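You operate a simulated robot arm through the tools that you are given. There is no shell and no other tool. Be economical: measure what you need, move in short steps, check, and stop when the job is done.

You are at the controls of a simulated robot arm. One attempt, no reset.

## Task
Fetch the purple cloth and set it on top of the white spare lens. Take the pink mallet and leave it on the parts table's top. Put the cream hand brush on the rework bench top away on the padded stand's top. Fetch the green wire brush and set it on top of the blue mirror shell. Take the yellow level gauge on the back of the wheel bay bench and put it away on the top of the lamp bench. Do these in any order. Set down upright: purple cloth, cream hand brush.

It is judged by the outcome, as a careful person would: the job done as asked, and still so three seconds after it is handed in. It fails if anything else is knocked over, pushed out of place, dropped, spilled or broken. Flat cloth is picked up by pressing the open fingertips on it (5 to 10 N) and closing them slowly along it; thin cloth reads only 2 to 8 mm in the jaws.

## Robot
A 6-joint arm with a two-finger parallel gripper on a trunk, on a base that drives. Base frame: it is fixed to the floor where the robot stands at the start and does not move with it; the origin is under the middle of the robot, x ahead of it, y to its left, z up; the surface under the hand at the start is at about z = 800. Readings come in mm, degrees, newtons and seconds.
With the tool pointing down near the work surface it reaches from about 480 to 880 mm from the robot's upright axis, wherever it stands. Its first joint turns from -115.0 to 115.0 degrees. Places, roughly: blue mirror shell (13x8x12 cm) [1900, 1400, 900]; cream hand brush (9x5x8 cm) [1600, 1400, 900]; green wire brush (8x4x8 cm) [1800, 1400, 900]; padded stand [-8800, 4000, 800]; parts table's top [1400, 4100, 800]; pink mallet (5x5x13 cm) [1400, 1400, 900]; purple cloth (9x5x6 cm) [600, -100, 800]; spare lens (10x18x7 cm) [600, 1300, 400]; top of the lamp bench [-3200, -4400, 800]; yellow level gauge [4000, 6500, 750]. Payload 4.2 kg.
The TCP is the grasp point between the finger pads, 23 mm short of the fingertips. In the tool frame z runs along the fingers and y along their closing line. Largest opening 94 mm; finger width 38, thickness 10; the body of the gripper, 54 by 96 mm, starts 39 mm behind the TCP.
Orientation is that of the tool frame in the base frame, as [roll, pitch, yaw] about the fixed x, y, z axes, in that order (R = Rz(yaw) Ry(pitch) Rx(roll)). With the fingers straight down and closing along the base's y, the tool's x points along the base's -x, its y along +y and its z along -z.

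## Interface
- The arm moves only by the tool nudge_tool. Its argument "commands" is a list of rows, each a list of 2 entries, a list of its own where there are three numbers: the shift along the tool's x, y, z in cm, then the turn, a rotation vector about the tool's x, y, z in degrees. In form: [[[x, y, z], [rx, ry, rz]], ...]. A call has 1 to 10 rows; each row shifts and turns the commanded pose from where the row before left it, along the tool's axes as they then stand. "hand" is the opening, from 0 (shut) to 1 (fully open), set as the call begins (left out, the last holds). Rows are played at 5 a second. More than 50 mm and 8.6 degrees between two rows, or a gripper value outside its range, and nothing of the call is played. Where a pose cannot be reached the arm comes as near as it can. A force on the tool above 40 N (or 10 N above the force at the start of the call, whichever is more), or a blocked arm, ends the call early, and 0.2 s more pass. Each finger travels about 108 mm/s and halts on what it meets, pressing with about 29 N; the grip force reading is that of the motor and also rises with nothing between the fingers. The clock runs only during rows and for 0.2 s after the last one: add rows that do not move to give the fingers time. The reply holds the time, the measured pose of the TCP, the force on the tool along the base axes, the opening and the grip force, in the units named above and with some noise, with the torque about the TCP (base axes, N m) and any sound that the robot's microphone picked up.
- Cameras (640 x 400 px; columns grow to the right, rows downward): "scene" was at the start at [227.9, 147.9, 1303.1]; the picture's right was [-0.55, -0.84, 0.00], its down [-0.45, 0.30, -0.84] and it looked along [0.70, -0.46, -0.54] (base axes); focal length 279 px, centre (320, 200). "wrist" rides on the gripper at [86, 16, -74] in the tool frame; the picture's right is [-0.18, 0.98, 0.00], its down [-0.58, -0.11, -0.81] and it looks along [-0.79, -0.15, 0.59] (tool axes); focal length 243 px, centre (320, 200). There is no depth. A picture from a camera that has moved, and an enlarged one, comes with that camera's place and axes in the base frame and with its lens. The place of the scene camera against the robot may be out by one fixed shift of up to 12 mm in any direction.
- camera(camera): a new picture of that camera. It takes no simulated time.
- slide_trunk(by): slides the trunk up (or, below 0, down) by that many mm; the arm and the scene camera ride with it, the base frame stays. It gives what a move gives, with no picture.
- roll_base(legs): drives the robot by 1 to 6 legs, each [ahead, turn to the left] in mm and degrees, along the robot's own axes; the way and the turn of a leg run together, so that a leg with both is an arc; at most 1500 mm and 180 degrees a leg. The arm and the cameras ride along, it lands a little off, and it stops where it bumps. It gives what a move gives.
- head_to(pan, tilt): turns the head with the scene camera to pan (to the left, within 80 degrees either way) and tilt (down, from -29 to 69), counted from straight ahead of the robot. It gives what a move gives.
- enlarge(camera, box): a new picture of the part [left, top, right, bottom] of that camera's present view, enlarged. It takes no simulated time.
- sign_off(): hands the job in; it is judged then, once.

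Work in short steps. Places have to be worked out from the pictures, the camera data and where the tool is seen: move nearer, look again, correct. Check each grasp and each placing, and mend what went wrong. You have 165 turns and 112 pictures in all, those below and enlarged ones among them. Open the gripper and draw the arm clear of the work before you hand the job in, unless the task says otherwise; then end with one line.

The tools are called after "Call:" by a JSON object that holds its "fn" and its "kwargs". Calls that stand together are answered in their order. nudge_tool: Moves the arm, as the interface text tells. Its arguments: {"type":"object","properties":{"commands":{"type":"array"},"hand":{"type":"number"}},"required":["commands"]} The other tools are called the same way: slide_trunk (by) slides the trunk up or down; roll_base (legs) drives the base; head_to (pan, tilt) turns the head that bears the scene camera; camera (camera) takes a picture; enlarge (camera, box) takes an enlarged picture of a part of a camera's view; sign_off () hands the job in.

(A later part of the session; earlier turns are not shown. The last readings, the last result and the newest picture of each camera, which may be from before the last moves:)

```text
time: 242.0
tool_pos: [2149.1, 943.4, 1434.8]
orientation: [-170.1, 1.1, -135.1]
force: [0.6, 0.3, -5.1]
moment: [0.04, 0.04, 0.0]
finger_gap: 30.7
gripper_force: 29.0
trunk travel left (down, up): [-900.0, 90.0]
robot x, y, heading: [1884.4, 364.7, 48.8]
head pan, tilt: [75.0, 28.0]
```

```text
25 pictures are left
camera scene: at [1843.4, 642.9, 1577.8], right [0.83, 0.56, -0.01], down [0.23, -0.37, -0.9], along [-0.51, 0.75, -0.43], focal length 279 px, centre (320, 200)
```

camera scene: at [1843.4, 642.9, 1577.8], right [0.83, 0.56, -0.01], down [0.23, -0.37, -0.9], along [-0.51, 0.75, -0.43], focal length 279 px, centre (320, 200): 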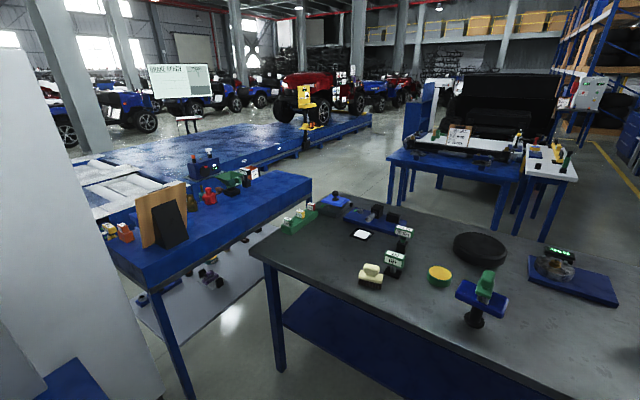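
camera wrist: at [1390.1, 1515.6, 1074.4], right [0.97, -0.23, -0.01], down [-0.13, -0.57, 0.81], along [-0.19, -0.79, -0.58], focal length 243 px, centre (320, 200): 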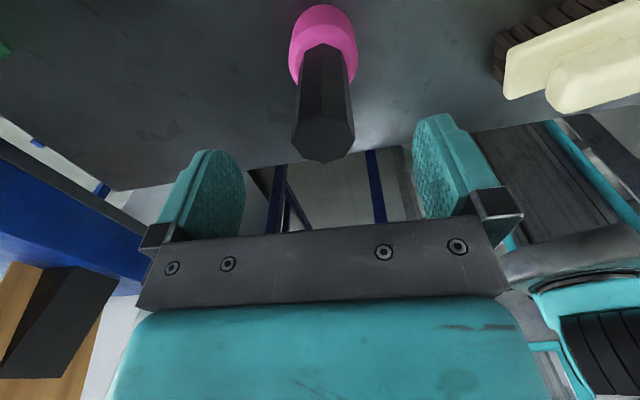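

The corner is wedged against the bench again. As before, turning left frees it; then I go ahead 350 mm before turning right.

Call:
{"fn": "roll_base", "kwargs": {"legs": [[0, 18], [350, 0]]}}

```text
time: 242.7
tool_pos: [2045.9, 997.8, 1380.9]
orientation: [-164.0, -0.5, -130.7]
force: [-4.8, 1.2, -4.7]
moment: [0.06, -0.11, 0.0]
finger_gap: 30.5
gripper_force: 29.8
trunk travel left (down, up): [-900.0, 90.0]
robot x, y, heading: [1893.2, 368.1, 49.8]
head pan, tilt: [75.0, 28.0]
stopped in leg 1: the robot was blocked; the commanded pose is now the measured one
```

The arm is drifting at each blocked try, so I look at the arm's right side for a contact.

Call:
{"fn": "head_to", "kwargs": {"pan": -50, "tilt": 20}}

Call:
{"fn": "camera", "kwargs": {"camera": "scene"}}

```text
time: 244.8
tool_pos: [2060.6, 988.2, 1389.9]
orientation: [-164.7, -0.1, -132.2]
force: [0.0, -0.1, -5.2]
moment: [0.08, 0.01, -0.02]
finger_gap: 30.9
gripper_force: 29.3
trunk travel left (down, up): [-900.0, 90.0]
robot x, y, heading: [1894.1, 366.6, 49.2]
head pan, tilt: [-50.0, 20.0]
```

```text
24 pictures are left
camera scene: at [1982.4, 570.8, 1582.9], right [-0.01, -1.0, -0.02], down [-0.37, 0.03, -0.93], along [0.93, -0.01, -0.37], focal length 279 px, centre (320, 200)
```

scene: 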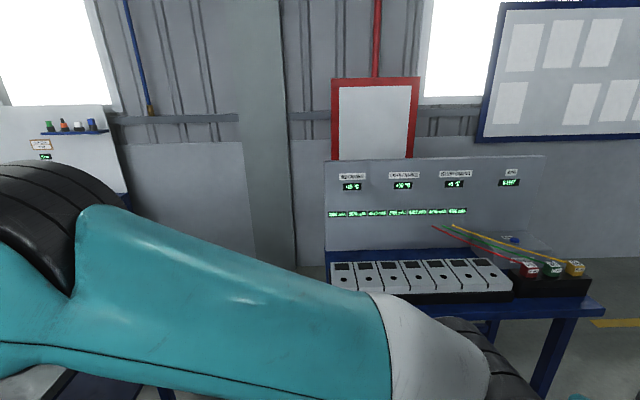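

The upper arm lies right against the head, so the arm and head have been blocking each other. I turn the head fully left, level the hand and move it 25 cm to the right.

Call:
{"fn": "head_to", "kwargs": {"pan": 80, "tilt": 25}}

Call:
{"fn": "nudge_tool", "kwargs": {"commands": [[[0, 0, 0], [-7.6, 0, 0]], [[0, 0, 0], [-7.6, 0, 0]], [[0, -4.2, 0], [0, 0, 0]], [[0, -4.2, 0], [0, 0, 0]], [[0, -4.2, 0], [0, 0, 0]], [[0, -4.2, 0], [0, 0, 0]], [[0, -4.2, 0], [0, 0, 0]], [[0, -4.2, 0], [0, 0, 0]], [[0, 0, 0], [0, 0, 0]]]}}

```text
time: 246.9
tool_pos: [2060.6, 991.8, 1393.8]
orientation: [-165.5, 0.5, -133.2]
force: [0.3, -0.4, -4.1]
moment: [0.1, 0.01, 0.01]
finger_gap: 31.1
gripper_force: 29.2
trunk travel left (down, up): [-900.0, 90.0]
robot x, y, heading: [1895.6, 366.1, 49.3]
head pan, tilt: [80.0, 25.0]
```

```text
time: 247.2
tool_pos: [2016.1, 1012.3, 1359.0]
orientation: [-164.9, -0.9, -131.1]
force: [-3.7, 2.3, -3.1]
moment: [0.04, -0.14, -0.04]
finger_gap: 30.5
gripper_force: 28.8
trunk travel left (down, up): [-900.0, 90.0]
robot x, y, heading: [1894.3, 362.0, 49.8]
head pan, tilt: [80.0, 25.0]
stopped in row 1: the arm was blocked; the commanded pose is now the measured one
```

The arm itself is blocked on the left/inner side. I try moving the hand outward, away from the robot, to free the elbow from the head.

Call:
{"fn": "nudge_tool", "kwargs": {"commands": [[[-3, 0, 0], [0, 0, 0]], [[-3, 0, 0], [0, 0, 0]], [[-3, 0, 0], [0, 0, 0]], [[-3, 0, 0], [0, 0, 0]], [[0, 0, 0], [0, 0, 0]]]}}

```text
time: 247.5
tool_pos: [1998.9, 1018.8, 1320.2]
orientation: [-160.9, -3.3, -132.2]
force: [-4.3, 0.7, -3.7]
moment: [0.03, -0.1, 0.05]
finger_gap: 30.4
gripper_force: 29.2
trunk travel left (down, up): [-900.0, 90.0]
robot x, y, heading: [1895.0, 366.4, 49.7]
head pan, tilt: [80.0, 25.0]
stopped in row 1: the arm was blocked; the commanded pose is now the measured one
```

Each call stops after a jump, as if the solver is pulling to another arm posture. The hand is in free space here, so I issue still rows to see whether it settles.

Call:
{"fn": "nudge_tool", "kwargs": {"commands": [[[0, 0, 0], [0, 0, 0]], [[0, 0, 0], [0, 0, 0]], [[0, 0, 0], [0, 0, 0]]]}}

Call:
{"fn": "nudge_tool", "kwargs": {"commands": [[[0, 0, -1], [0, 0, 0]], [[0, 0, -1], [0, 0, 0]], [[0, 0, 0], [0, 0, 0]]]}}

```text
time: 248.0
tool_pos: [1980.4, 1017.8, 1299.4]
orientation: [-160.7, -3.3, -132.7]
force: [-0.2, 0.6, -2.5]
moment: [0.09, 0.04, -0.01]
finger_gap: 30.7
gripper_force: 29.1
trunk travel left (down, up): [-900.0, 90.0]
robot x, y, heading: [1892.7, 367.8, 49.7]
head pan, tilt: [80.0, 25.0]
stopped in row 2: the arm was blocked; the commanded pose is now the measured one
```

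```text
time: 248.6
tool_pos: [1959.8, 1012.7, 1283.8]
orientation: [-159.9, -3.6, -132.6]
force: [-1.3, 2.1, -1.6]
moment: [0.11, 0.09, 0.02]
finger_gap: 30.7
gripper_force: 29.1
out of reach, approached as far as the arm can: row 1, 2
trunk travel left (down, up): [-900.0, 90.0]
robot x, y, heading: [1899.1, 367.3, 49.5]
head pan, tilt: [80.0, 25.0]
stopped in row 2: the arm was blocked; the commanded pose is now the measured one
```

It drifts slowly left and down. I look at the arm from a middle head angle.

Call:
{"fn": "head_to", "kwargs": {"pan": 10, "tilt": 25}}

Call:
{"fn": "camera", "kwargs": {"camera": "scene"}}

```text
time: 250.0
tool_pos: [1966.3, 1009.4, 1286.7]
orientation: [-160.2, -3.6, -133.0]
force: [0.2, -0.6, -5.2]
moment: [0.08, 0.03, 0.0]
finger_gap: 31.1
gripper_force: 28.8
trunk travel left (down, up): [-900.0, 90.0]
robot x, y, heading: [1900.0, 365.3, 49.7]
head pan, tilt: [10.0, 25.0]
```

```text
23 pictures are left
camera scene: at [1927.2, 661.7, 1574.5], right [0.86, -0.51, -0.03], down [-0.23, -0.35, -0.91], along [0.45, 0.79, -0.42], focal length 279 px, centre (320, 200)
```

scene: 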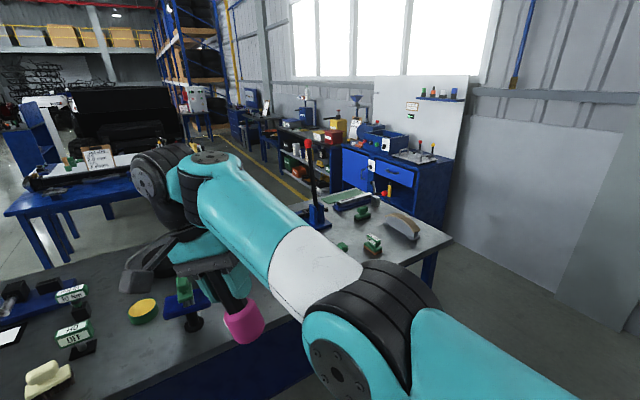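

The base is tilted again (wedged). I try freeing it with a short left turn alone.

Call:
{"fn": "roll_base", "kwargs": {"legs": [[0, 12]]}}

```text
time: 251.2
tool_pos: [1821.3, 1031.0, 1293.0]
orientation: [-158.7, -3.7, -121.2]
force: [0.7, -1.2, -3.6]
moment: [0.1, 0.06, 0.01]
finger_gap: 30.7
gripper_force: 29.1
trunk travel left (down, up): [-900.0, 90.0]
robot x, y, heading: [1897.4, 363.6, 61.4]
head pan, tilt: [10.0, 25.0]
```

The turn worked. I drive ahead 300 mm away from the left bench, then level the hand.

Call:
{"fn": "roll_base", "kwargs": {"legs": [[250, 0]]}}

Call:
{"fn": "nudge_tool", "kwargs": {"commands": [[[0, 0, 0], [-7, 0, 0]], [[0, 0, 0], [-7, 0, 0]], [[0, 0, 0], [-5, 3, 0]], [[0, 0, 0], [0, 0, 0]]]}}

```text
time: 253.0
tool_pos: [1940.5, 1249.2, 1292.2]
orientation: [-158.7, -3.7, -121.2]
force: [-0.2, 0.7, -4.8]
moment: [0.09, 0.1, 0.01]
finger_gap: 30.8
gripper_force: 28.5
trunk travel left (down, up): [-900.0, 90.0]
robot x, y, heading: [2018.7, 581.7, 61.4]
head pan, tilt: [10.0, 25.0]
```

```text
time: 254.0
tool_pos: [1939.9, 1248.5, 1291.1]
orientation: [-177.7, -6.7, -121.5]
force: [0.4, -0.3, -4.0]
moment: [-0.01, -0.03, 0.02]
finger_gap: 30.7
gripper_force: 29.2
trunk travel left (down, up): [-900.0, 90.0]
robot x, y, heading: [2020.0, 580.5, 61.6]
head pan, tilt: [10.0, 25.0]
```

The arm obeys now that the base is free. I level the hand fully and move it about 30 cm right, to straight ahead.

Call:
{"fn": "nudge_tool", "kwargs": {"commands": [[[0, 0, 0], [-2.3, -6.7, 0]], [[0, -4.3, 0], [0, 0, 0]], [[0, -4.3, 0], [0, 0, 0]], [[0, -4.3, 0], [0, 0, 0]], [[0, -4.3, 0], [0, 0, 0]], [[0, -4.3, 0], [0, 0, 0]], [[0, -4.3, 0], [0, 0, 0]], [[0, -4.3, 0], [0, 0, 0]], [[0, 0, 0], [0, 0, 0]]]}}

Call:
{"fn": "roll_base", "kwargs": {"legs": [[330, 0], [0, -61], [1150, 0]]}}

Call:
{"fn": "head_to", "kwargs": {"pan": 75, "tilt": 28}}

Call:
{"fn": "camera", "kwargs": {"camera": "scene"}}

```text
time: 256.0
tool_pos: [2141.0, 1246.3, 1394.6]
orientation: [-180.0, -0.2, -121.3]
force: [0.1, -0.4, -5.5]
moment: [0.03, -0.01, -0.01]
finger_gap: 30.9
gripper_force: 28.9
out of reach, approached as far as the arm can: row 1, 2, 3, 4, 5, 6, 7, 8
trunk travel left (down, up): [-900.0, 90.0]
robot x, y, heading: [2018.7, 580.5, 61.2]
head pan, tilt: [10.0, 25.0]
```

```text
time: 266.2
tool_pos: [3940.2, 1154.4, 1393.9]
orientation: [-179.9, -0.2, 179.8]
force: [0.3, -0.8, -4.3]
moment: [0.01, 0.01, 0.03]
finger_gap: 30.5
gripper_force: 29.0
trunk travel left (down, up): [-900.0, 90.0]
robot x, y, heading: [3311.5, 920.7, 2.6]
head pan, tilt: [10.0, 25.0]
```

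```text
time: 267.5
tool_pos: [3939.9, 1154.7, 1393.2]
orientation: [-179.8, -0.2, 179.7]
force: [-0.4, -0.1, -4.9]
moment: [0.03, 0.01, -0.04]
finger_gap: 30.8
gripper_force: 29.3
trunk travel left (down, up): [-900.0, 90.0]
robot x, y, heading: [3307.4, 919.1, 2.7]
head pan, tilt: [75.0, 28.0]
```

```text
22 pictures are left
camera scene: at [3472.2, 1211.0, 1560.6], right [0.98, -0.21, 0.0], down [-0.1, -0.46, -0.88], along [0.19, 0.86, -0.47], focal length 279 px, centre (320, 200)
```

scene: 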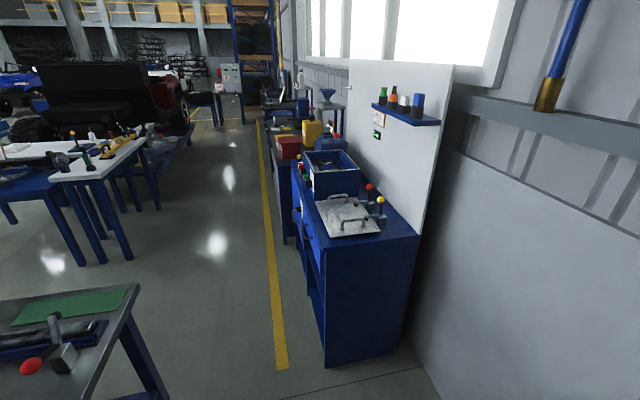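

I'm past the bench end. The corridor between the bench end (x 3017) and the cabinets (x ≈ 3690) is passable at x ≈ 3355; I turn left and drive through, then look at the tables.

Call:
{"fn": "roll_base", "kwargs": {"legs": [[48, 0], [0, 87.5], [1400, 0], [300, 0]]}}

Call:
{"fn": "head_to", "kwargs": {"pan": 60, "tilt": 15}}

Call:
{"fn": "camera", "kwargs": {"camera": "scene"}}

```text
time: 280.5
tool_pos: [3117.1, 3264.8, 1393.3]
orientation: [-179.9, -0.1, -92.5]
force: [0.3, 0.9, -4.2]
moment: [0.0, 0.0, -0.02]
finger_gap: 30.9
gripper_force: 29.0
trunk travel left (down, up): [-900.0, 90.0]
robot x, y, heading: [3327.8, 2621.2, 90.4]
head pan, tilt: [75.0, 28.0]
```

```text
time: 281.3
tool_pos: [3115.9, 3263.2, 1394.0]
orientation: [-180.0, -0.2, -92.5]
force: [0.7, 0.1, -4.8]
moment: [0.01, 0.0, -0.01]
finger_gap: 30.9
gripper_force: 28.9
trunk travel left (down, up): [-900.0, 90.0]
robot x, y, heading: [3330.5, 2626.2, 90.2]
head pan, tilt: [60.0, 15.0]
```

```text
21 pictures are left
camera scene: at [3052.4, 2822.9, 1581.6], right [0.5, 0.87, 0.0], down [0.23, -0.13, -0.97], along [-0.84, 0.48, -0.26], focal length 279 px, centre (320, 200)
```

scene: 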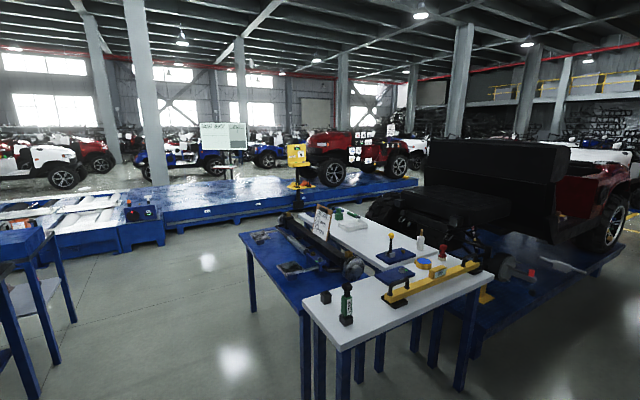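

A white table sits behind the blue one, around (1300, 4010), which matches "parts table" (1400, 4100). I enlarge there.

Call:
{"fn": "enlarge", "kwargs": {"camera": "scene", "box": [230, 190, 430, 315]}}

```text
3.20 times, centred on (330, 252) of scene
camera zoom: at [3052.4, 2822.9, 1581.6], right [0.5, 0.87, 0.0], down [0.23, -0.13, -0.97], along [-0.84, 0.48, -0.26], focal length 892 px, centre (288, 32)
```

zoom: 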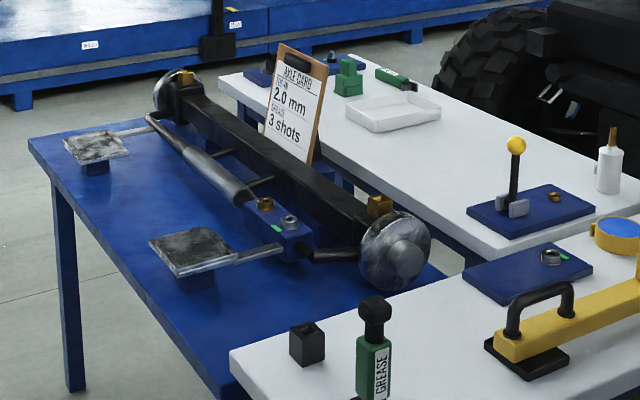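

The white table behind (x ≈ 850–2050, y ≈ 3890–4350) is the parts table. Its free spot at (1755, 4030) can be reached from the right, over the other white table, with the base going between that table's legs. First I swing the hand right in the open.

Call:
{"fn": "nudge_tool", "kwargs": {"commands": [[[0, -4.2, 0], [0, 0, 0]], [[0, -4.2, 0], [0, 0, 0]], [[0, -4.2, 0], [0, 0, 0]], [[0, -4.2, 0], [0, 0, 0]], [[0, -4.2, 0], [0, 0, 0]], [[0, -4.2, 0], [0, 0, 0]], [[0, -4.2, 0], [0, 0, 0]], [[0, -3.5, 0], [0, 0, 0]], [[0, 0, 0], [0, 0, 0]]]}}

Call:
{"fn": "roll_base", "kwargs": {"legs": [[1290, 0], [0, 89.7]]}}

```text
time: 283.3
tool_pos: [3425.5, 3297.0, 1453.8]
orientation: [-180.0, -0.4, -92.5]
force: [0.1, 0.2, -4.8]
moment: [-0.02, 0.02, 0.01]
finger_gap: 30.8
gripper_force: 29.1
out of reach, approached as far as the arm can: row 1, 2, 3, 4, 5, 6, 7
trunk travel left (down, up): [-900.0, 90.0]
robot x, y, heading: [3328.4, 2623.3, 90.3]
head pan, tilt: [60.0, 15.0]
```

```text
time: 286.3
tool_pos: [3452.5, 3671.0, 1455.0]
orientation: [180.0, -0.5, -96.2]
force: [1.9, -0.8, -4.5]
moment: [0.0, 0.04, 0.03]
finger_gap: 30.9
gripper_force: 28.7
trunk travel left (down, up): [-900.0, 90.0]
robot x, y, heading: [3275.8, 3006.7, 77.7]
head pan, tilt: [60.0, 15.0]
stopped in leg 1: the robot was blocked; the commanded pose is now the measured one
```

The right front corner met the cabinet row. I back off slightly and head diagonally left toward (2750, 3880).

Call:
{"fn": "roll_base", "kwargs": {"legs": [[-120, 0], [0, 43], [1090, 0], [0, 59]]}}

```text
time: 289.7
tool_pos: [2922.7, 3493.7, 1453.5]
orientation: [-180.0, -0.6, -52.9]
force: [-0.1, 0.0, -5.0]
moment: [-0.05, -0.05, 0.03]
finger_gap: 30.7
gripper_force: 28.9
trunk travel left (down, up): [-900.0, 90.0]
robot x, y, heading: [3251.4, 2888.7, 120.9]
head pan, tilt: [60.0, 15.0]
stopped in leg 2: the robot was blocked; the commanded pose is now the measured one
```

It reached heading 121° with only a graze at the end. I go on.

Call:
{"fn": "roll_base", "kwargs": {"legs": [[1100, 0], [0, 59]]}}

Call:
{"fn": "head_to", "kwargs": {"pan": 10, "tilt": 35}}

Call:
{"fn": "camera", "kwargs": {"camera": "scene"}}

```text
time: 294.7
tool_pos: [2387.1, 4366.3, 1452.2]
orientation: [-180.0, -0.8, -51.9]
force: [0.6, 0.1, -5.5]
moment: [-0.04, 0.03, 0.03]
finger_gap: 30.9
gripper_force: 29.1
trunk travel left (down, up): [-900.0, 90.0]
robot x, y, heading: [2728.2, 3769.5, 122.2]
head pan, tilt: [60.0, 15.0]
stopped in leg 1: the robot was blocked; the commanded pose is now the measured one
```

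```text
time: 295.8
tool_pos: [2386.4, 4365.7, 1452.5]
orientation: [-180.0, -0.8, -51.8]
force: [-0.8, -0.7, -4.4]
moment: [-0.02, -0.03, -0.02]
finger_gap: 30.6
gripper_force: 28.6
trunk travel left (down, up): [-900.0, 90.0]
robot x, y, heading: [2726.5, 3765.3, 122.5]
head pan, tilt: [10.0, 35.0]
```

```text
19 pictures are left
camera scene: at [2423.6, 3859.8, 1549.7], right [0.74, 0.67, 0.0], down [0.39, -0.42, -0.82], along [-0.55, 0.61, -0.57], focal length 279 px, centre (320, 200)
```

scene: 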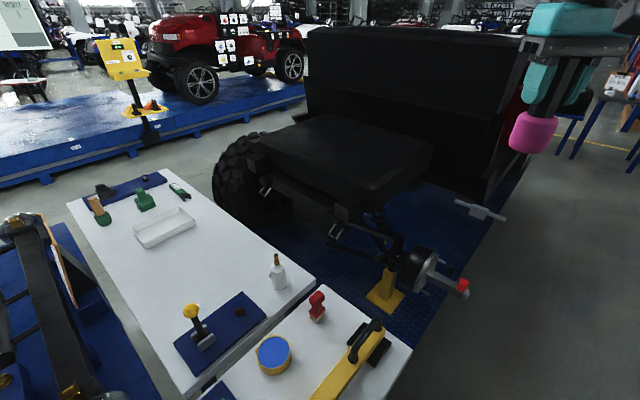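

The parts table's free area spans about x 1510–1840, y 3900–4300. I reposition to about (2540, 3900) facing −x, so the base goes between the front table's legs.

Call:
{"fn": "roll_base", "kwargs": {"legs": [[-80, 0], [0, -32], [210, 0], [0, 90], [200, 0]]}}

```text
time: 304.6
tool_pos: [1956.8, 3944.4, 1451.4]
orientation: [180.0, -1.0, 5.6]
force: [0.3, -0.1, -4.6]
moment: [-0.01, -0.04, 0.01]
finger_gap: 30.7
gripper_force: 29.1
trunk travel left (down, up): [-900.0, 90.0]
robot x, y, heading: [2645.0, 3913.0, -179.9]
head pan, tilt: [10.0, 35.0]
stopped in leg 5: the robot was blocked; the commanded pose is now the measured one
```

The base stops at x 2645 against the front table's frame. I extend and lower the arm from here, staying above the tables' items.

Call:
{"fn": "nudge_tool", "kwargs": {"commands": [[[-2.1, -0.5, 4.1], [0, 0, 0]], [[-2.1, -0.5, 4.1], [0, 0, 0]], [[-2.1, -0.5, 4.1], [0, 0, 0]], [[-2.1, -0.5, 4.1], [0, 0, 0]], [[-2.1, -0.5, 4.1], [0, 0, 0]], [[-2.1, -0.5, 4.1], [0, 0, 0]], [[0, 0, 0], [0, 0, 0]]]}}

Call:
{"fn": "head_to", "kwargs": {"pan": 0, "tilt": 40}}

Call:
{"fn": "camera", "kwargs": {"camera": "scene"}}

```text
time: 306.2
tool_pos: [1812.6, 3955.1, 1220.2]
orientation: [-179.9, -0.8, 5.6]
force: [0.0, 0.7, -4.5]
moment: [0.01, 0.03, 0.0]
finger_gap: 30.7
gripper_force: 29.1
out of reach, approached as far as the arm can: row 1, 2, 3
trunk travel left (down, up): [-900.0, 90.0]
robot x, y, heading: [2644.2, 3916.0, -179.6]
head pan, tilt: [10.0, 35.0]
```

```text
time: 307.0
tool_pos: [1812.6, 3956.7, 1219.5]
orientation: [-180.0, -1.0, 5.6]
force: [-0.3, 0.1, -4.0]
moment: [0.02, 0.01, -0.01]
finger_gap: 30.9
gripper_force: 28.9
trunk travel left (down, up): [-900.0, 90.0]
robot x, y, heading: [2644.8, 3911.8, -180.1]
head pan, tilt: [0.0, 40.0]
```

```text
18 pictures are left
camera scene: at [2408.0, 3718.3, 1542.1], right [0.0, 1.0, 0.0], down [0.64, 0.0, -0.77], along [-0.77, 0.0, -0.64], focal length 279 px, centre (320, 200)
```

scene: 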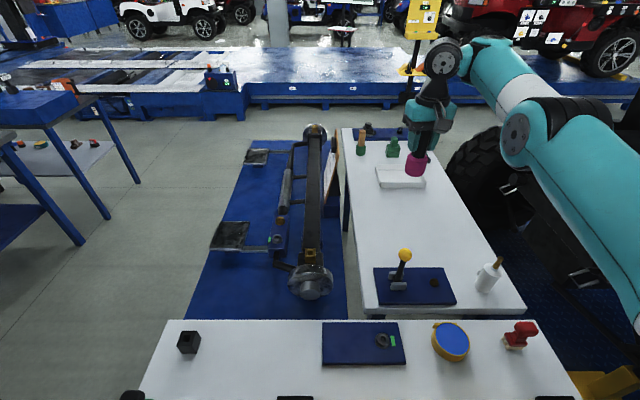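

Clear view: the free middle of the parts table is ahead, but the lever with the yellow knob (near y 3944) is close to the hand's camera side. I shift the hand 120 mm to +y and a little farther out.

Call:
{"fn": "nudge_tool", "kwargs": {"commands": [[[0, -4, 1], [0, 0, 0]], [[-0.5, -4, 1], [0, 0, 0]], [[-0.5, -4, 1], [0, 0, 0]], [[0, 0, 0], [0, 0, 0]]]}}

Call:
{"fn": "slide_trunk", "kwargs": {"by": -230}}

Call:
{"fn": "camera", "kwargs": {"camera": "scene"}}

```text
time: 308.0
tool_pos: [1790.3, 4075.4, 1191.5]
orientation: [180.0, -0.8, 5.6]
force: [0.1, -0.3, -4.0]
moment: [0.0, 0.01, -0.03]
finger_gap: 30.9
gripper_force: 28.6
trunk travel left (down, up): [-900.0, 90.0]
robot x, y, heading: [2642.5, 3915.9, -179.6]
head pan, tilt: [0.0, 40.0]
```

```text
time: 310.4
tool_pos: [1791.5, 4074.8, 963.0]
orientation: [-180.0, -0.9, 5.6]
force: [0.1, -1.1, -5.1]
moment: [0.0, 0.02, 0.02]
finger_gap: 30.7
gripper_force: 28.8
trunk travel left (down, up): [-670.0, 320.0]
robot x, y, heading: [2641.8, 3914.2, -180.1]
head pan, tilt: [0.0, 40.0]
```

```text
17 pictures are left
camera scene: at [2408.1, 3718.4, 1312.1], right [0.0, 1.0, 0.0], down [0.64, 0.0, -0.77], along [-0.77, 0.0, -0.64], focal length 279 px, centre (320, 200)
```

scene: 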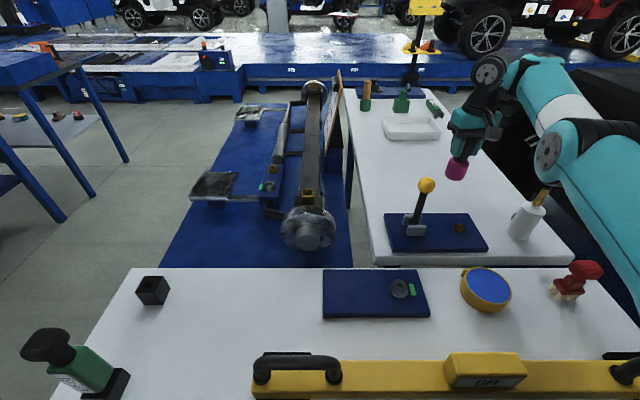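

The mallet hangs over the free area, but the elbow is right beside the white bottle. I raise the trunk 100 mm and lower with the arm instead, so that the elbow stays high.

Call:
{"fn": "slide_trunk", "kwargs": {"by": 100}}

Call:
{"fn": "nudge_tool", "kwargs": {"commands": [[[0.4, 0, 3.5], [0, 0, 0]], [[0.4, 0, 3.5], [0, 0, 0]], [[0.4, 0, 3.5], [0, 0, 0]], [[0.3, 0, 3], [0, 0, 0]], [[0, 0, 0], [0, 0, 0]]]}}

Call:
{"fn": "camera", "kwargs": {"camera": "scene"}}

```text
time: 311.7
tool_pos: [1791.2, 4074.9, 1063.1]
orientation: [180.0, -0.8, 5.6]
force: [-0.6, -0.3, -4.6]
moment: [0.0, 0.02, 0.01]
finger_gap: 30.9
gripper_force: 29.0
trunk travel left (down, up): [-770.0, 220.0]
robot x, y, heading: [2644.6, 3912.0, -179.8]
head pan, tilt: [0.0, 40.0]
```

```text
time: 312.9
tool_pos: [1788.3, 4077.4, 979.4]
orientation: [178.5, -2.2, 5.7]
force: [0.4, -0.5, -3.9]
moment: [0.01, -0.03, 0.03]
finger_gap: 30.9
gripper_force: 29.2
out of reach, approached as far as the arm can: row 2, 3, 4
trunk travel left (down, up): [-770.0, 220.0]
robot x, y, heading: [2642.7, 3915.4, -179.8]
head pan, tilt: [0.0, 40.0]
```

```text
16 pictures are left
camera scene: at [2408.1, 3718.4, 1412.1], right [0.0, 1.0, 0.0], down [0.64, 0.0, -0.77], along [-0.77, 0.0, -0.64], focal length 279 px, centre (320, 200)
```

scene: 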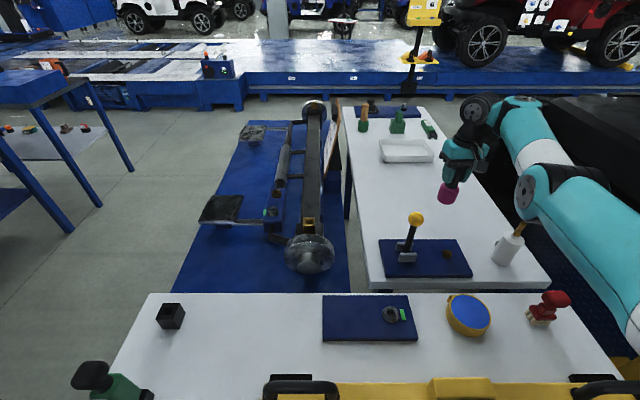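

The arm is straight here, so the elbow is near z 1200, well above the bottle. I lower the trunk in stages to set the mallet down.

Call:
{"fn": "slide_trunk", "kwargs": {"by": -70}}

Call:
{"fn": "enlarge", "kwargs": {"camera": "scene", "box": [380, 90, 580, 290]}}

```text
time: 314.0
tool_pos: [1790.9, 4077.5, 911.2]
orientation: [178.5, -2.1, 5.6]
force: [-0.5, 0.8, -5.2]
moment: [-0.01, -0.03, -0.01]
finger_gap: 30.8
gripper_force: 28.4
trunk travel left (down, up): [-700.0, 290.0]
robot x, y, heading: [2643.7, 3913.6, -179.9]
head pan, tilt: [0.0, 40.0]
```

```text
2.00 times, centred on (480, 190) of scene
camera zoom: at [2408.1, 3718.4, 1342.1], right [0.0, 1.0, 0.0], down [0.64, 0.0, -0.77], along [-0.77, 0.0, -0.64], focal length 557 px, centre (0, 220)
```

zoom: 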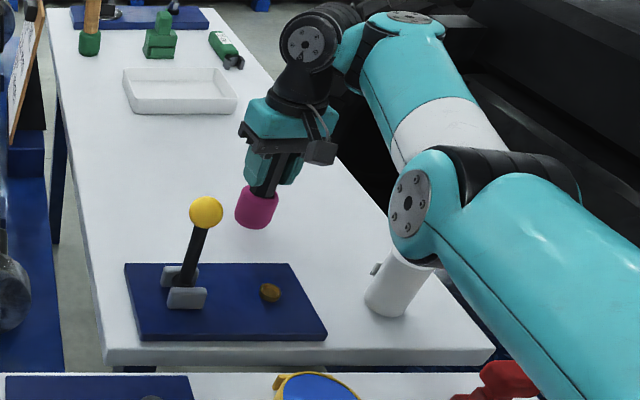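

Mallet is ~15–20 mm above the top; the elbow is well in front of the bottle. I lower in small trunk steps.

Call:
{"fn": "slide_trunk", "kwargs": {"by": -10}}

Call:
{"fn": "slide_trunk", "kwargs": {"by": -5}}

Call:
{"fn": "slide_trunk", "kwargs": {"by": -3}}

```text
time: 314.6
tool_pos: [1789.6, 4077.5, 899.0]
orientation: [178.5, -2.1, 5.6]
force: [0.0, -0.1, -3.8]
moment: [-0.02, -0.01, -0.01]
finger_gap: 30.8
gripper_force: 29.4
trunk travel left (down, up): [-690.0, 300.0]
robot x, y, heading: [2643.0, 3914.2, -180.1]
head pan, tilt: [0.0, 40.0]
```

```text
time: 315.1
tool_pos: [1790.3, 4077.3, 893.4]
orientation: [178.5, -2.1, 5.5]
force: [-0.8, -0.3, -4.6]
moment: [-0.03, -0.01, 0.01]
finger_gap: 30.8
gripper_force: 28.8
trunk travel left (down, up): [-685.0, 305.0]
robot x, y, heading: [2648.4, 3911.6, -180.2]
head pan, tilt: [0.0, 40.0]
```

```text
time: 315.6
tool_pos: [1789.8, 4078.5, 890.4]
orientation: [178.4, -2.1, 5.6]
force: [-0.7, 0.0, -5.0]
moment: [0.06, -0.04, -0.02]
finger_gap: 30.9
gripper_force: 28.7
trunk travel left (down, up): [-682.0, 308.0]
robot x, y, heading: [2644.0, 3911.3, -179.7]
head pan, tilt: [0.0, 40.0]
```

No contact yet; I continue in 3 mm steps.

Call:
{"fn": "slide_trunk", "kwargs": {"by": -3}}

Call:
{"fn": "slide_trunk", "kwargs": {"by": -3}}

Call:
{"fn": "slide_trunk", "kwargs": {"by": -3}}

Call:
{"fn": "enlarge", "kwargs": {"camera": "scene", "box": [420, 130, 520, 230]}}

```text
time: 316.2
tool_pos: [1790.2, 4078.9, 891.0]
orientation: [178.5, -1.8, 5.7]
force: [7.5, -1.9, 14.4]
moment: [0.07, -0.32, -0.08]
finger_gap: 30.8
gripper_force: 28.8
trunk travel left (down, up): [-679.0, 311.0]
robot x, y, heading: [2642.5, 3909.5, -179.7]
head pan, tilt: [0.0, 40.0]
```

```text
time: 316.7
tool_pos: [1790.2, 4077.3, 889.8]
orientation: [178.7, -1.6, 5.6]
force: [1.8, -2.1, 33.5]
moment: [0.36, 0.4, 0.02]
finger_gap: 30.5
gripper_force: 28.5
trunk travel left (down, up): [-676.0, 314.0]
robot x, y, heading: [2642.5, 3911.6, -179.6]
head pan, tilt: [0.0, 40.0]
```

```text
time: 317.1
tool_pos: [1789.8, 4077.0, 889.0]
orientation: [178.7, -1.4, 5.7]
force: [6.6, -2.5, 12.6]
moment: [0.06, -0.3, -0.05]
finger_gap: 31.0
gripper_force: 29.3
trunk travel left (down, up): [-675.0, 315.0]
robot x, y, heading: [2642.1, 3914.2, -180.0]
head pan, tilt: [0.0, 40.0]
stopped: the force on the tool passed its limit at 47 N (the readings are from after the stop); the commanded pose is now the measured one
```

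```text
4.00 times, centred on (470, 180) of scene
camera zoom: at [2409.2, 3718.1, 1316.3], right [0.0, 1.0, 0.0], down [0.64, 0.0, -0.77], along [-0.77, 0.0, -0.64], focal length 1114 px, centre (-280, 280)
```

zoom: 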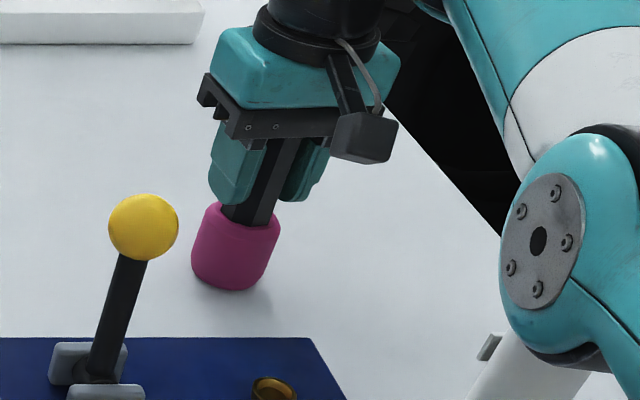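

The mallet stands on the parts table. I open the fingers and raise the trunk straight up.

Call:
{"fn": "nudge_tool", "kwargs": {"commands": [[[0, 0, 0], [0, 0, 0]], [[0, 0, 0], [0, 0, 0]], [[0, 0, 0], [0, 0, 0]]], "hand": 0.8}}

Call:
{"fn": "slide_trunk", "kwargs": {"by": 200}}

Call:
{"fn": "slide_trunk", "kwargs": {"by": 110}}

Call:
{"fn": "camera", "kwargs": {"camera": "scene"}}

```text
time: 317.9
tool_pos: [1789.8, 4078.0, 889.5]
orientation: [178.8, -1.5, 5.7]
force: [2.8, -1.5, 19.0]
moment: [0.13, 0.16, -0.02]
finger_gap: 75.1
gripper_force: 0.1
trunk travel left (down, up): [-675.0, 315.0]
robot x, y, heading: [2646.4, 3912.6, -180.1]
head pan, tilt: [0.0, 40.0]
```

```text
time: 320.0
tool_pos: [1788.4, 4077.4, 1087.7]
orientation: [178.7, -1.7, 5.6]
force: [-0.2, -0.3, 0.2]
moment: [-0.04, 0.0, -0.03]
finger_gap: 75.3
gripper_force: 0.0
trunk travel left (down, up): [-875.0, 115.0]
robot x, y, heading: [2643.7, 3914.2, -179.8]
head pan, tilt: [0.0, 40.0]
```

```text
time: 321.5
tool_pos: [1788.8, 4078.4, 1196.9]
orientation: [178.7, -1.6, 5.7]
force: [0.2, 0.0, 0.2]
moment: [-0.02, 0.0, -0.02]
finger_gap: 75.2
gripper_force: 0.0
trunk travel left (down, up): [-985.0, 5.0]
robot x, y, heading: [2642.3, 3910.8, -180.0]
head pan, tilt: [0.0, 40.0]
```

```text
13 pictures are left
camera scene: at [2408.2, 3718.4, 1626.6], right [0.0, 1.0, 0.0], down [0.64, 0.0, -0.77], along [-0.77, 0.0, -0.64], focal length 279 px, centre (320, 200)
```

scene: 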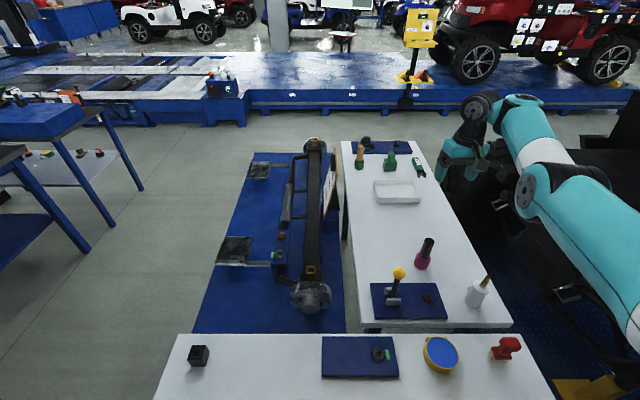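

The mallet is delivered. Next, the yellow gauge near (4000, 6500): I back out, turn to +y and drive up the aisle at x ≈ 3000.

Call:
{"fn": "roll_base", "kwargs": {"legs": [[-360, 0], [0, -90], [1300, 0], [300, 0]]}}

Call:
{"fn": "head_to", "kwargs": {"pan": -10, "tilt": 18}}

Call:
{"fn": "camera", "kwargs": {"camera": "scene"}}

```text
time: 335.4
tool_pos: [3210.2, 6365.0, 1198.1]
orientation: [178.8, -1.6, -85.4]
force: [0.5, 0.7, 0.5]
moment: [0.02, 0.04, 0.02]
finger_gap: 75.2
gripper_force: 0.2
trunk travel left (down, up): [-985.0, 5.0]
robot x, y, heading: [3032.7, 5513.3, 89.2]
head pan, tilt: [0.0, 40.0]
```

```text
time: 336.3
tool_pos: [3211.9, 6364.2, 1198.3]
orientation: [178.7, -1.6, -85.3]
force: [-0.1, -0.2, 0.3]
moment: [0.03, 0.01, -0.01]
finger_gap: 75.3
gripper_force: 0.0
trunk travel left (down, up): [-985.0, 5.0]
robot x, y, heading: [3030.8, 5514.7, 89.2]
head pan, tilt: [-10.0, 18.0]
```

```text
12 pictures are left
camera scene: at [2856.7, 5761.5, 1661.2], right [0.98, -0.19, 0.0], down [-0.06, -0.3, -0.95], along [0.18, 0.93, -0.31], focal length 279 px, centre (320, 200)
```

scene: 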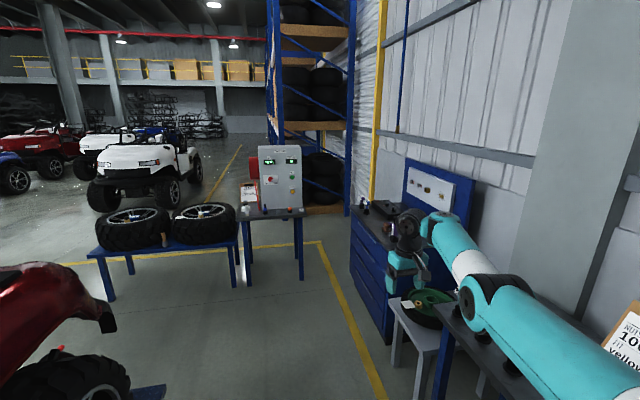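

The wheel-bay bench is on the right (front edge x ≈ 3640). I pull the hand in, drive up to y ≈ 6450 and turn to face it.

Call:
{"fn": "nudge_tool", "kwargs": {"commands": [[[4.5, 0, -1], [0, 0, 0]], [[4.5, 0, -1], [0, 0, 0]], [[4.5, 0, -1], [0, 0, 0]], [[4.5, 0, -1], [0, 0, 0]], [[0, 0, 0], [0, 0, 0]]], "hand": 1}}

Call:
{"fn": "roll_base", "kwargs": {"legs": [[930, 0], [0, -89]]}}

Call:
{"fn": "head_to", "kwargs": {"pan": -10, "tilt": 40}}

Call:
{"fn": "camera", "kwargs": {"camera": "scene"}}

```text
time: 337.5
tool_pos: [3244.8, 6324.8, 1234.9]
orientation: [178.6, -1.6, -85.3]
force: [0.5, -0.1, 0.4]
moment: [0.01, -0.02, 0.0]
finger_gap: 93.9
gripper_force: 0.1
out of reach, approached as far as the arm can: row 1, 2, 3, 4
trunk travel left (down, up): [-985.0, 5.0]
robot x, y, heading: [3030.9, 5512.1, 89.1]
head pan, tilt: [-10.0, 18.0]
```

```text
time: 346.2
tool_pos: [3856.6, 6251.2, 1233.1]
orientation: [178.8, -1.7, -174.9]
force: [-0.8, 0.4, -0.7]
moment: [0.0, 0.03, 0.0]
finger_gap: 94.1
gripper_force: 0.0
trunk travel left (down, up): [-985.0, 5.0]
robot x, y, heading: [3043.7, 6453.6, -0.5]
head pan, tilt: [-10.0, 18.0]
```

```text
time: 347.1
tool_pos: [3856.6, 6249.5, 1233.7]
orientation: [178.7, -1.6, -174.9]
force: [0.8, -0.2, -0.5]
moment: [-0.02, -0.03, 0.02]
finger_gap: 94.0
gripper_force: 0.0
trunk travel left (down, up): [-985.0, 5.0]
robot x, y, heading: [3042.8, 6458.0, -0.4]
head pan, tilt: [-10.0, 40.0]
```

```text
11 pictures are left
camera scene: at [3281.8, 6638.7, 1626.7], right [-0.18, -0.98, 0.0], down [-0.63, 0.12, -0.77], along [0.75, -0.14, -0.64], focal length 279 px, centre (320, 200)
```

scene: 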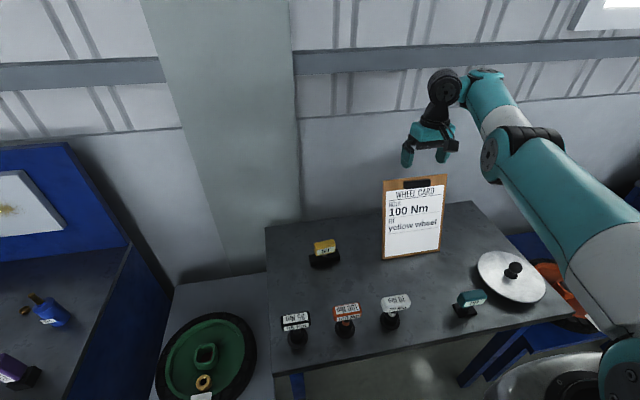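

The yellow gauge stands at about (3945, 6498) at the bench's back. I enlarge it.

Call:
{"fn": "enlarge", "kwargs": {"camera": "scene", "box": [280, 215, 380, 290]}}

```text
5.33 times, centred on (330, 252) of scene
camera zoom: at [3281.8, 6638.7, 1626.7], right [-0.18, -0.98, 0.0], down [-0.63, 0.12, -0.77], along [0.75, -0.14, -0.64], focal length 1486 px, centre (267, -80)
```

zoom: 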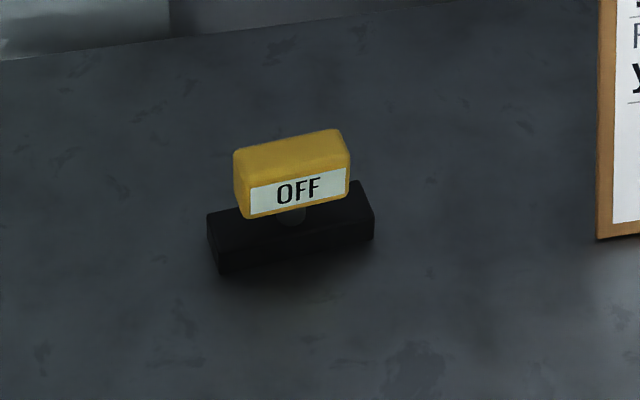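

I rotate the hand 75° so that it will close across the gauge's thin side, then use the base: 97 mm ahead and 17° left puts the hand over it.

Call:
{"fn": "nudge_tool", "kwargs": {"commands": [[[0, 0, 0], [0, 0, -8.35]], [[0, 0, 0], [0, 0, -8.35]], [[0, 0, 0], [0, 0, -8.35]], [[0, 0, 0], [0, 0, -8.35]], [[0, 0, 0], [0, 0, -8.35]], [[0, 0, 0], [0, 0, -8.35]], [[0, 0, 0], [0, 0, -8.35]], [[0, 0, 0], [0, 0, -8.35]], [[0, 0, 0], [0, 0, -8.35]], [[0, 0, 0], [0, 0, 0]]]}}

Call:
{"fn": "roll_base", "kwargs": {"legs": [[97, 0], [0, 17.2]]}}

Call:
{"fn": "slide_trunk", "kwargs": {"by": -250}}

Call:
{"fn": "camera", "kwargs": {"camera": "wrist"}}

```text
time: 349.3
tool_pos: [3856.4, 6250.7, 1233.8]
orientation: [178.2, 0.8, -99.7]
force: [0.6, 0.0, 0.3]
moment: [0.0, -0.01, -0.01]
finger_gap: 94.0
gripper_force: 0.1
trunk travel left (down, up): [-985.0, 5.0]
robot x, y, heading: [3044.9, 6460.4, -0.3]
head pan, tilt: [-10.0, 40.0]
```

```text
time: 351.4
tool_pos: [3980.0, 6502.7, 1234.7]
orientation: [178.1, 0.9, -82.3]
force: [0.5, -0.1, 0.3]
moment: [0.02, 0.01, -0.01]
finger_gap: 94.1
gripper_force: 0.1
trunk travel left (down, up): [-985.0, 5.0]
robot x, y, heading: [3137.5, 6456.3, 17.2]
head pan, tilt: [-10.0, 40.0]
```

```text
time: 354.0
tool_pos: [3980.0, 6503.4, 985.7]
orientation: [178.1, 0.8, -82.2]
force: [-0.7, 0.5, -0.5]
moment: [0.0, 0.01, 0.01]
finger_gap: 94.1
gripper_force: 0.0
trunk travel left (down, up): [-735.0, 255.0]
robot x, y, heading: [3143.3, 6458.2, 17.2]
head pan, tilt: [-10.0, 40.0]
```

```text
9 pictures are left
camera wrist: at [3979.2, 6413.9, 1057.5], right [-1.0, 0.05, 0.04], down [0.06, 0.58, 0.81], along [0.02, 0.81, -0.58], focal length 243 px, centre (320, 200)
```

wrist: 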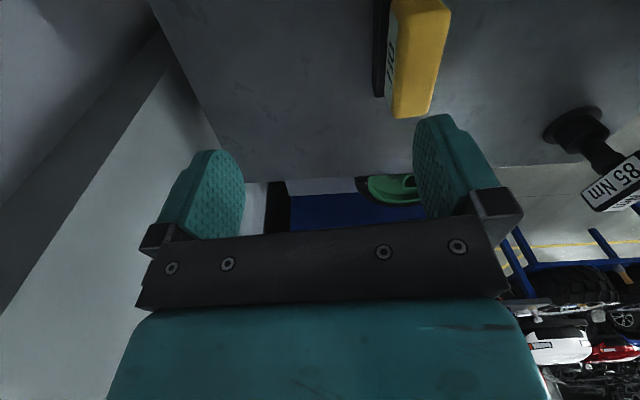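

Combining both views, the gauge's head is at about (3901, 6503) with its top near z 882. I back up 82 mm with a slight left turn, lower 80 mm, and check.

Call:
{"fn": "roll_base", "kwargs": {"legs": [[-82, 0], [0, 1.7]]}}

Call:
{"fn": "slide_trunk", "kwargs": {"by": -75}}

Call:
{"fn": "camera", "kwargs": {"camera": "wrist"}}

```text
time: 355.4
tool_pos: [3898.7, 6502.4, 984.0]
orientation: [178.1, 0.9, -80.6]
force: [0.5, 1.0, -1.3]
moment: [0.04, -0.03, 0.04]
finger_gap: 94.3
gripper_force: 0.0
trunk travel left (down, up): [-735.0, 255.0]
robot x, y, heading: [3061.0, 6431.2, 19.0]
head pan, tilt: [-10.0, 40.0]
```

```text
time: 356.6
tool_pos: [3898.1, 6503.3, 910.1]
orientation: [178.0, 0.9, -80.6]
force: [-0.2, 0.4, 0.3]
moment: [0.01, 0.01, 0.02]
finger_gap: 94.1
gripper_force: 0.1
trunk travel left (down, up): [-660.0, 330.0]
robot x, y, heading: [3060.3, 6434.6, 18.7]
head pan, tilt: [-10.0, 40.0]
```

```text
8 pictures are left
camera wrist: at [3899.9, 6413.5, 982.5], right [-1.0, 0.02, 0.04], down [0.04, 0.58, 0.81], along [0.0, 0.81, -0.58], focal length 243 px, centre (320, 200)
```

wrist: 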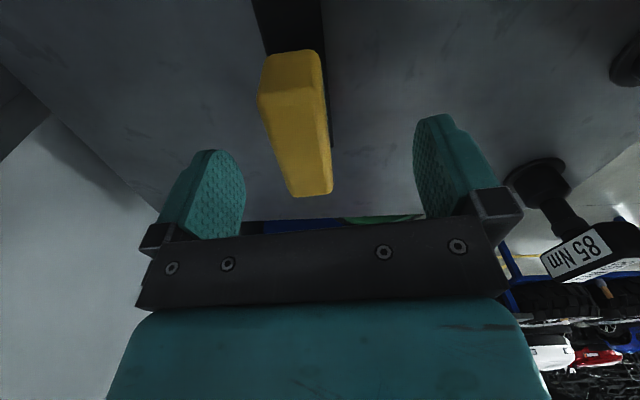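

The head lies between the fingers, about 15 mm toward +x. I make a tiny base correction, lower 42 mm and close.

Call:
{"fn": "roll_base", "kwargs": {"legs": [[16, 0], [0, -0.8]]}}

Call:
{"fn": "slide_trunk", "kwargs": {"by": -42}}

Call:
{"fn": "nudge_tool", "kwargs": {"commands": [[[0, 0, 0], [0, 0, 0]], [[0, 0, 0], [0, 0, 0]], [[0, 0, 0], [0, 0, 0]], [[0, 0, 0], [0, 0, 0]], [[0, 0, 0], [0, 0, 0]]], "hand": 0}}

Call:
{"fn": "slide_trunk", "kwargs": {"by": 330}}

```text
time: 357.7
tool_pos: [3913.4, 6495.9, 909.6]
orientation: [178.1, 1.0, -81.4]
force: [-0.5, 0.2, 0.1]
moment: [-0.02, 0.0, -0.03]
finger_gap: 94.0
gripper_force: 0.1
trunk travel left (down, up): [-660.0, 330.0]
robot x, y, heading: [3072.5, 6440.7, 18.1]
head pan, tilt: [-10.0, 40.0]
```

```text
time: 358.5
tool_pos: [3914.1, 6495.9, 867.9]
orientation: [178.2, 0.9, -81.4]
force: [-0.4, -0.9, 0.2]
moment: [-0.01, -0.01, -0.03]
finger_gap: 94.1
gripper_force: 0.1
trunk travel left (down, up): [-618.0, 372.0]
robot x, y, heading: [3076.7, 6439.8, 18.1]
head pan, tilt: [-10.0, 40.0]
```

```text
time: 359.7
tool_pos: [3913.5, 6496.6, 866.4]
orientation: [178.2, 0.9, -81.4]
force: [3.4, 0.2, 4.9]
moment: [0.02, -0.38, -0.03]
finger_gap: 29.9
gripper_force: 29.2
trunk travel left (down, up): [-618.0, 372.0]
robot x, y, heading: [3076.0, 6439.5, 17.8]
head pan, tilt: [-10.0, 40.0]
```

```text
time: 363.0
tool_pos: [3914.6, 6496.8, 1195.8]
orientation: [178.1, 0.9, -81.5]
force: [0.3, -0.2, -4.0]
moment: [-0.05, 0.02, -0.02]
finger_gap: 29.8
gripper_force: 29.3
trunk travel left (down, up): [-948.0, 42.0]
robot x, y, heading: [3074.3, 6439.0, 17.7]
head pan, tilt: [-10.0, 40.0]
```

The gauge is held. I raise the trunk fully and drive back down the aisle to y ≈ 2680, then turn west along the wide gap between the rework bench and the axle table.

Call:
{"fn": "slide_trunk", "kwargs": {"by": 40}}

Call:
{"fn": "roll_base", "kwargs": {"legs": [[-150, 0], [0, -107.7], [1300, 0], [1300, 0], [1110, 0], [0, -90]]}}

```text
time: 363.8
tool_pos: [3914.0, 6496.3, 1237.7]
orientation: [178.0, 1.0, -81.3]
force: [-0.1, -0.2, -4.2]
moment: [-0.07, -0.02, 0.04]
finger_gap: 29.7
gripper_force: 28.9
trunk travel left (down, up): [-988.0, 2.0]
robot x, y, heading: [3076.3, 6438.7, 18.2]
head pan, tilt: [-10.0, 40.0]
```

```text
time: 391.0
tool_pos: [2174.8, 2872.2, 1237.7]
orientation: [178.1, 0.8, 82.8]
force: [0.1, -1.0, -3.9]
moment: [0.06, 0.01, 0.01]
finger_gap: 29.9
gripper_force: 29.0
trunk travel left (down, up): [-988.0, 2.0]
robot x, y, heading: [2997.2, 2700.4, -177.8]
head pan, tilt: [-10.0, 40.0]
```

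Good. I drive west to x ≈ −370 and turn down the main aisle.

Call:
{"fn": "roll_base", "kwargs": {"legs": [[0, -2.2], [1400, 0], [1400, 0], [570, 0], [0, 90], [900, 0]]}}

```text
time: 415.7
tool_pos: [-577.6, 949.8, 1236.4]
orientation: [178.1, 0.9, 170.5]
force: [0.0, 1.0, -4.2]
moment: [0.0, -0.01, 0.0]
finger_gap: 29.9
gripper_force: 28.9
trunk travel left (down, up): [-988.0, 2.0]
robot x, y, heading: [-370.1, 1766.0, -90.3]
head pan, tilt: [-10.0, 40.0]
```

On down the aisle, then diagonally past bench 1 and around the platform's corner.

Call:
{"fn": "roll_base", "kwargs": {"legs": [[1200, 0], [1196, 0], [0, 50], [930, 0], [0, -58], [1200, 0]]}}

```text
time: 442.4
tool_pos: [-142.5, -3161.9, 1237.6]
orientation: [177.9, 0.9, 161.9]
force: [-0.3, 0.3, -5.6]
moment: [0.04, 0.08, 0.06]
finger_gap: 29.8
gripper_force: 29.0
trunk travel left (down, up): [-988.0, 2.0]
robot x, y, heading: [179.9, -2388.4, -98.8]
head pan, tilt: [-10.0, 40.0]
```

Continue south, then west to about x −1900, and look.

Call:
{"fn": "roll_base", "kwargs": {"legs": [[1250, 0], [0, -81.2], [1000, 0], [850, 0]]}}

Call:
{"fn": "head_to", "kwargs": {"pan": 25, "tilt": 22}}

Call:
{"fn": "camera", "kwargs": {"camera": "scene"}}

```text
time: 461.0
tool_pos: [-2651.2, -3440.8, 1237.7]
orientation: [178.0, 0.8, 80.5]
force: [0.5, -0.3, -3.6]
moment: [0.05, 0.0, -0.02]
finger_gap: 30.1
gripper_force: 29.0
trunk travel left (down, up): [-988.0, 2.0]
robot x, y, heading: [-1836.8, -3645.6, 180.1]
head pan, tilt: [-10.0, 40.0]
```

```text
time: 462.0
tool_pos: [-2651.7, -3440.6, 1236.5]
orientation: [178.0, 0.9, 80.5]
force: [-0.1, -0.2, -3.1]
moment: [0.02, 0.02, 0.02]
finger_gap: 29.9
gripper_force: 29.0
trunk travel left (down, up): [-988.0, 2.0]
robot x, y, heading: [-1837.9, -3641.5, 180.0]
head pan, tilt: [25.0, 22.0]
```

```text
7 pictures are left
camera scene: at [-2072.0, -3876.1, 1657.8], right [-0.42, 0.91, 0.0], down [0.34, 0.16, -0.93], along [-0.84, -0.39, -0.38], focal length 279 px, centre (320, 200)
```

scene: 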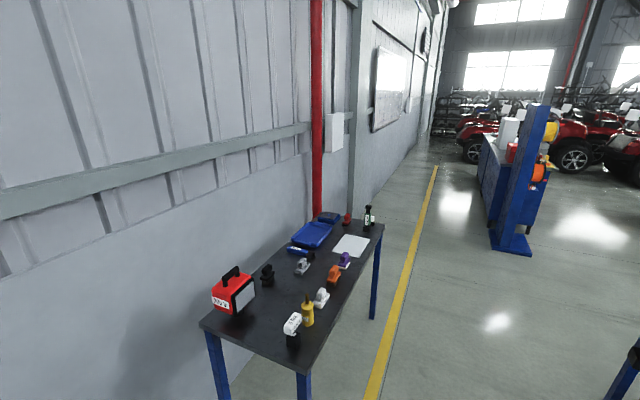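

The lamp bench spans x −3770…−2630, y −4650…−4197, with a free spot at about (−2830, −4410). I drive so the hand comes over it: ahead 791, left 90°, back 46.

Call:
{"fn": "roll_base", "kwargs": {"legs": [[791, 0], [0, 90], [-46, 0]]}}

Call:
{"fn": "slide_trunk", "kwargs": {"by": -250}}

Call:
{"fn": "head_to", "kwargs": {"pan": -5, "tilt": 42}}

Call:
{"fn": "camera", "kwargs": {"camera": "scene"}}

```text
time: 470.5
tool_pos: [-2835.3, -4408.0, 1236.2]
orientation: [178.0, 0.8, 169.1]
force: [0.0, -0.4, -4.4]
moment: [0.07, 0.03, -0.02]
finger_gap: 29.9
gripper_force: 28.6
trunk travel left (down, up): [-988.0, 2.0]
robot x, y, heading: [-2610.1, -3595.6, -91.5]
head pan, tilt: [25.0, 22.0]
```

```text
time: 473.0
tool_pos: [-2833.7, -4408.6, 986.2]
orientation: [178.0, 0.9, 169.2]
force: [-0.6, -0.1, -3.7]
moment: [0.03, 0.05, 0.0]
finger_gap: 29.9
gripper_force: 29.4
trunk travel left (down, up): [-738.0, 252.0]
robot x, y, heading: [-2608.0, -3594.2, -91.4]
head pan, tilt: [25.0, 22.0]
```

```text
time: 474.0
tool_pos: [-2833.6, -4407.4, 987.2]
orientation: [178.0, 0.9, 169.2]
force: [0.2, -0.7, -3.6]
moment: [0.02, 0.02, 0.0]
finger_gap: 29.9
gripper_force: 28.4
trunk travel left (down, up): [-738.0, 252.0]
robot x, y, heading: [-2613.0, -3596.9, -91.2]
head pan, tilt: [-5.0, 42.0]
```

```text
6 pictures are left
camera scene: at [-2428.0, -3835.7, 1376.7], right [-0.99, 0.11, 0.0], down [0.07, 0.66, -0.74], along [-0.08, -0.74, -0.67], focal length 279 px, centre (320, 200)
```

scene: 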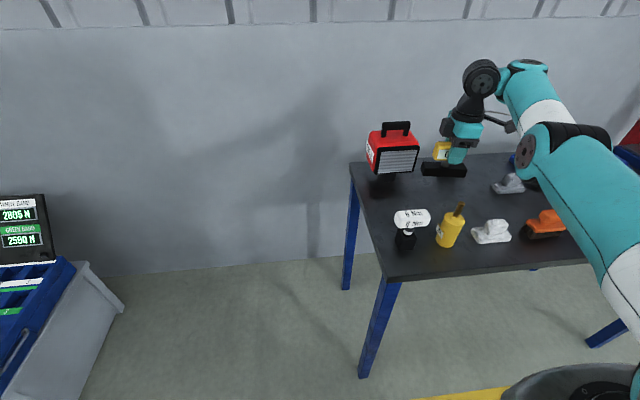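

The gauge hangs over free space between the lamp and the small items. I lower the trunk to just above contact, then in small steps.

Call:
{"fn": "slide_trunk", "kwargs": {"by": -100}}

Call:
{"fn": "enlarge", "kwargs": {"camera": "scene", "box": [350, 80, 570, 240]}}

```text
time: 475.3
tool_pos: [-2834.0, -4408.3, 888.5]
orientation: [178.0, 0.9, 169.2]
force: [0.1, -0.3, -4.5]
moment: [0.0, 0.02, 0.02]
finger_gap: 29.8
gripper_force: 28.2
trunk travel left (down, up): [-638.0, 352.0]
robot x, y, heading: [-2611.8, -3598.3, -91.1]
head pan, tilt: [-5.0, 42.0]
```

```text
2.50 times, centred on (460, 160) of scene
camera zoom: at [-2428.1, -3835.7, 1276.7], right [-0.99, 0.11, 0.0], down [0.07, 0.67, -0.74], along [-0.08, -0.74, -0.67], focal length 696 px, centre (-30, 300)
```

zoom: 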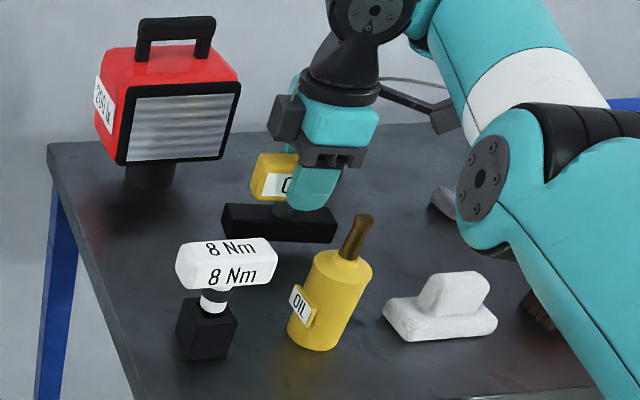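

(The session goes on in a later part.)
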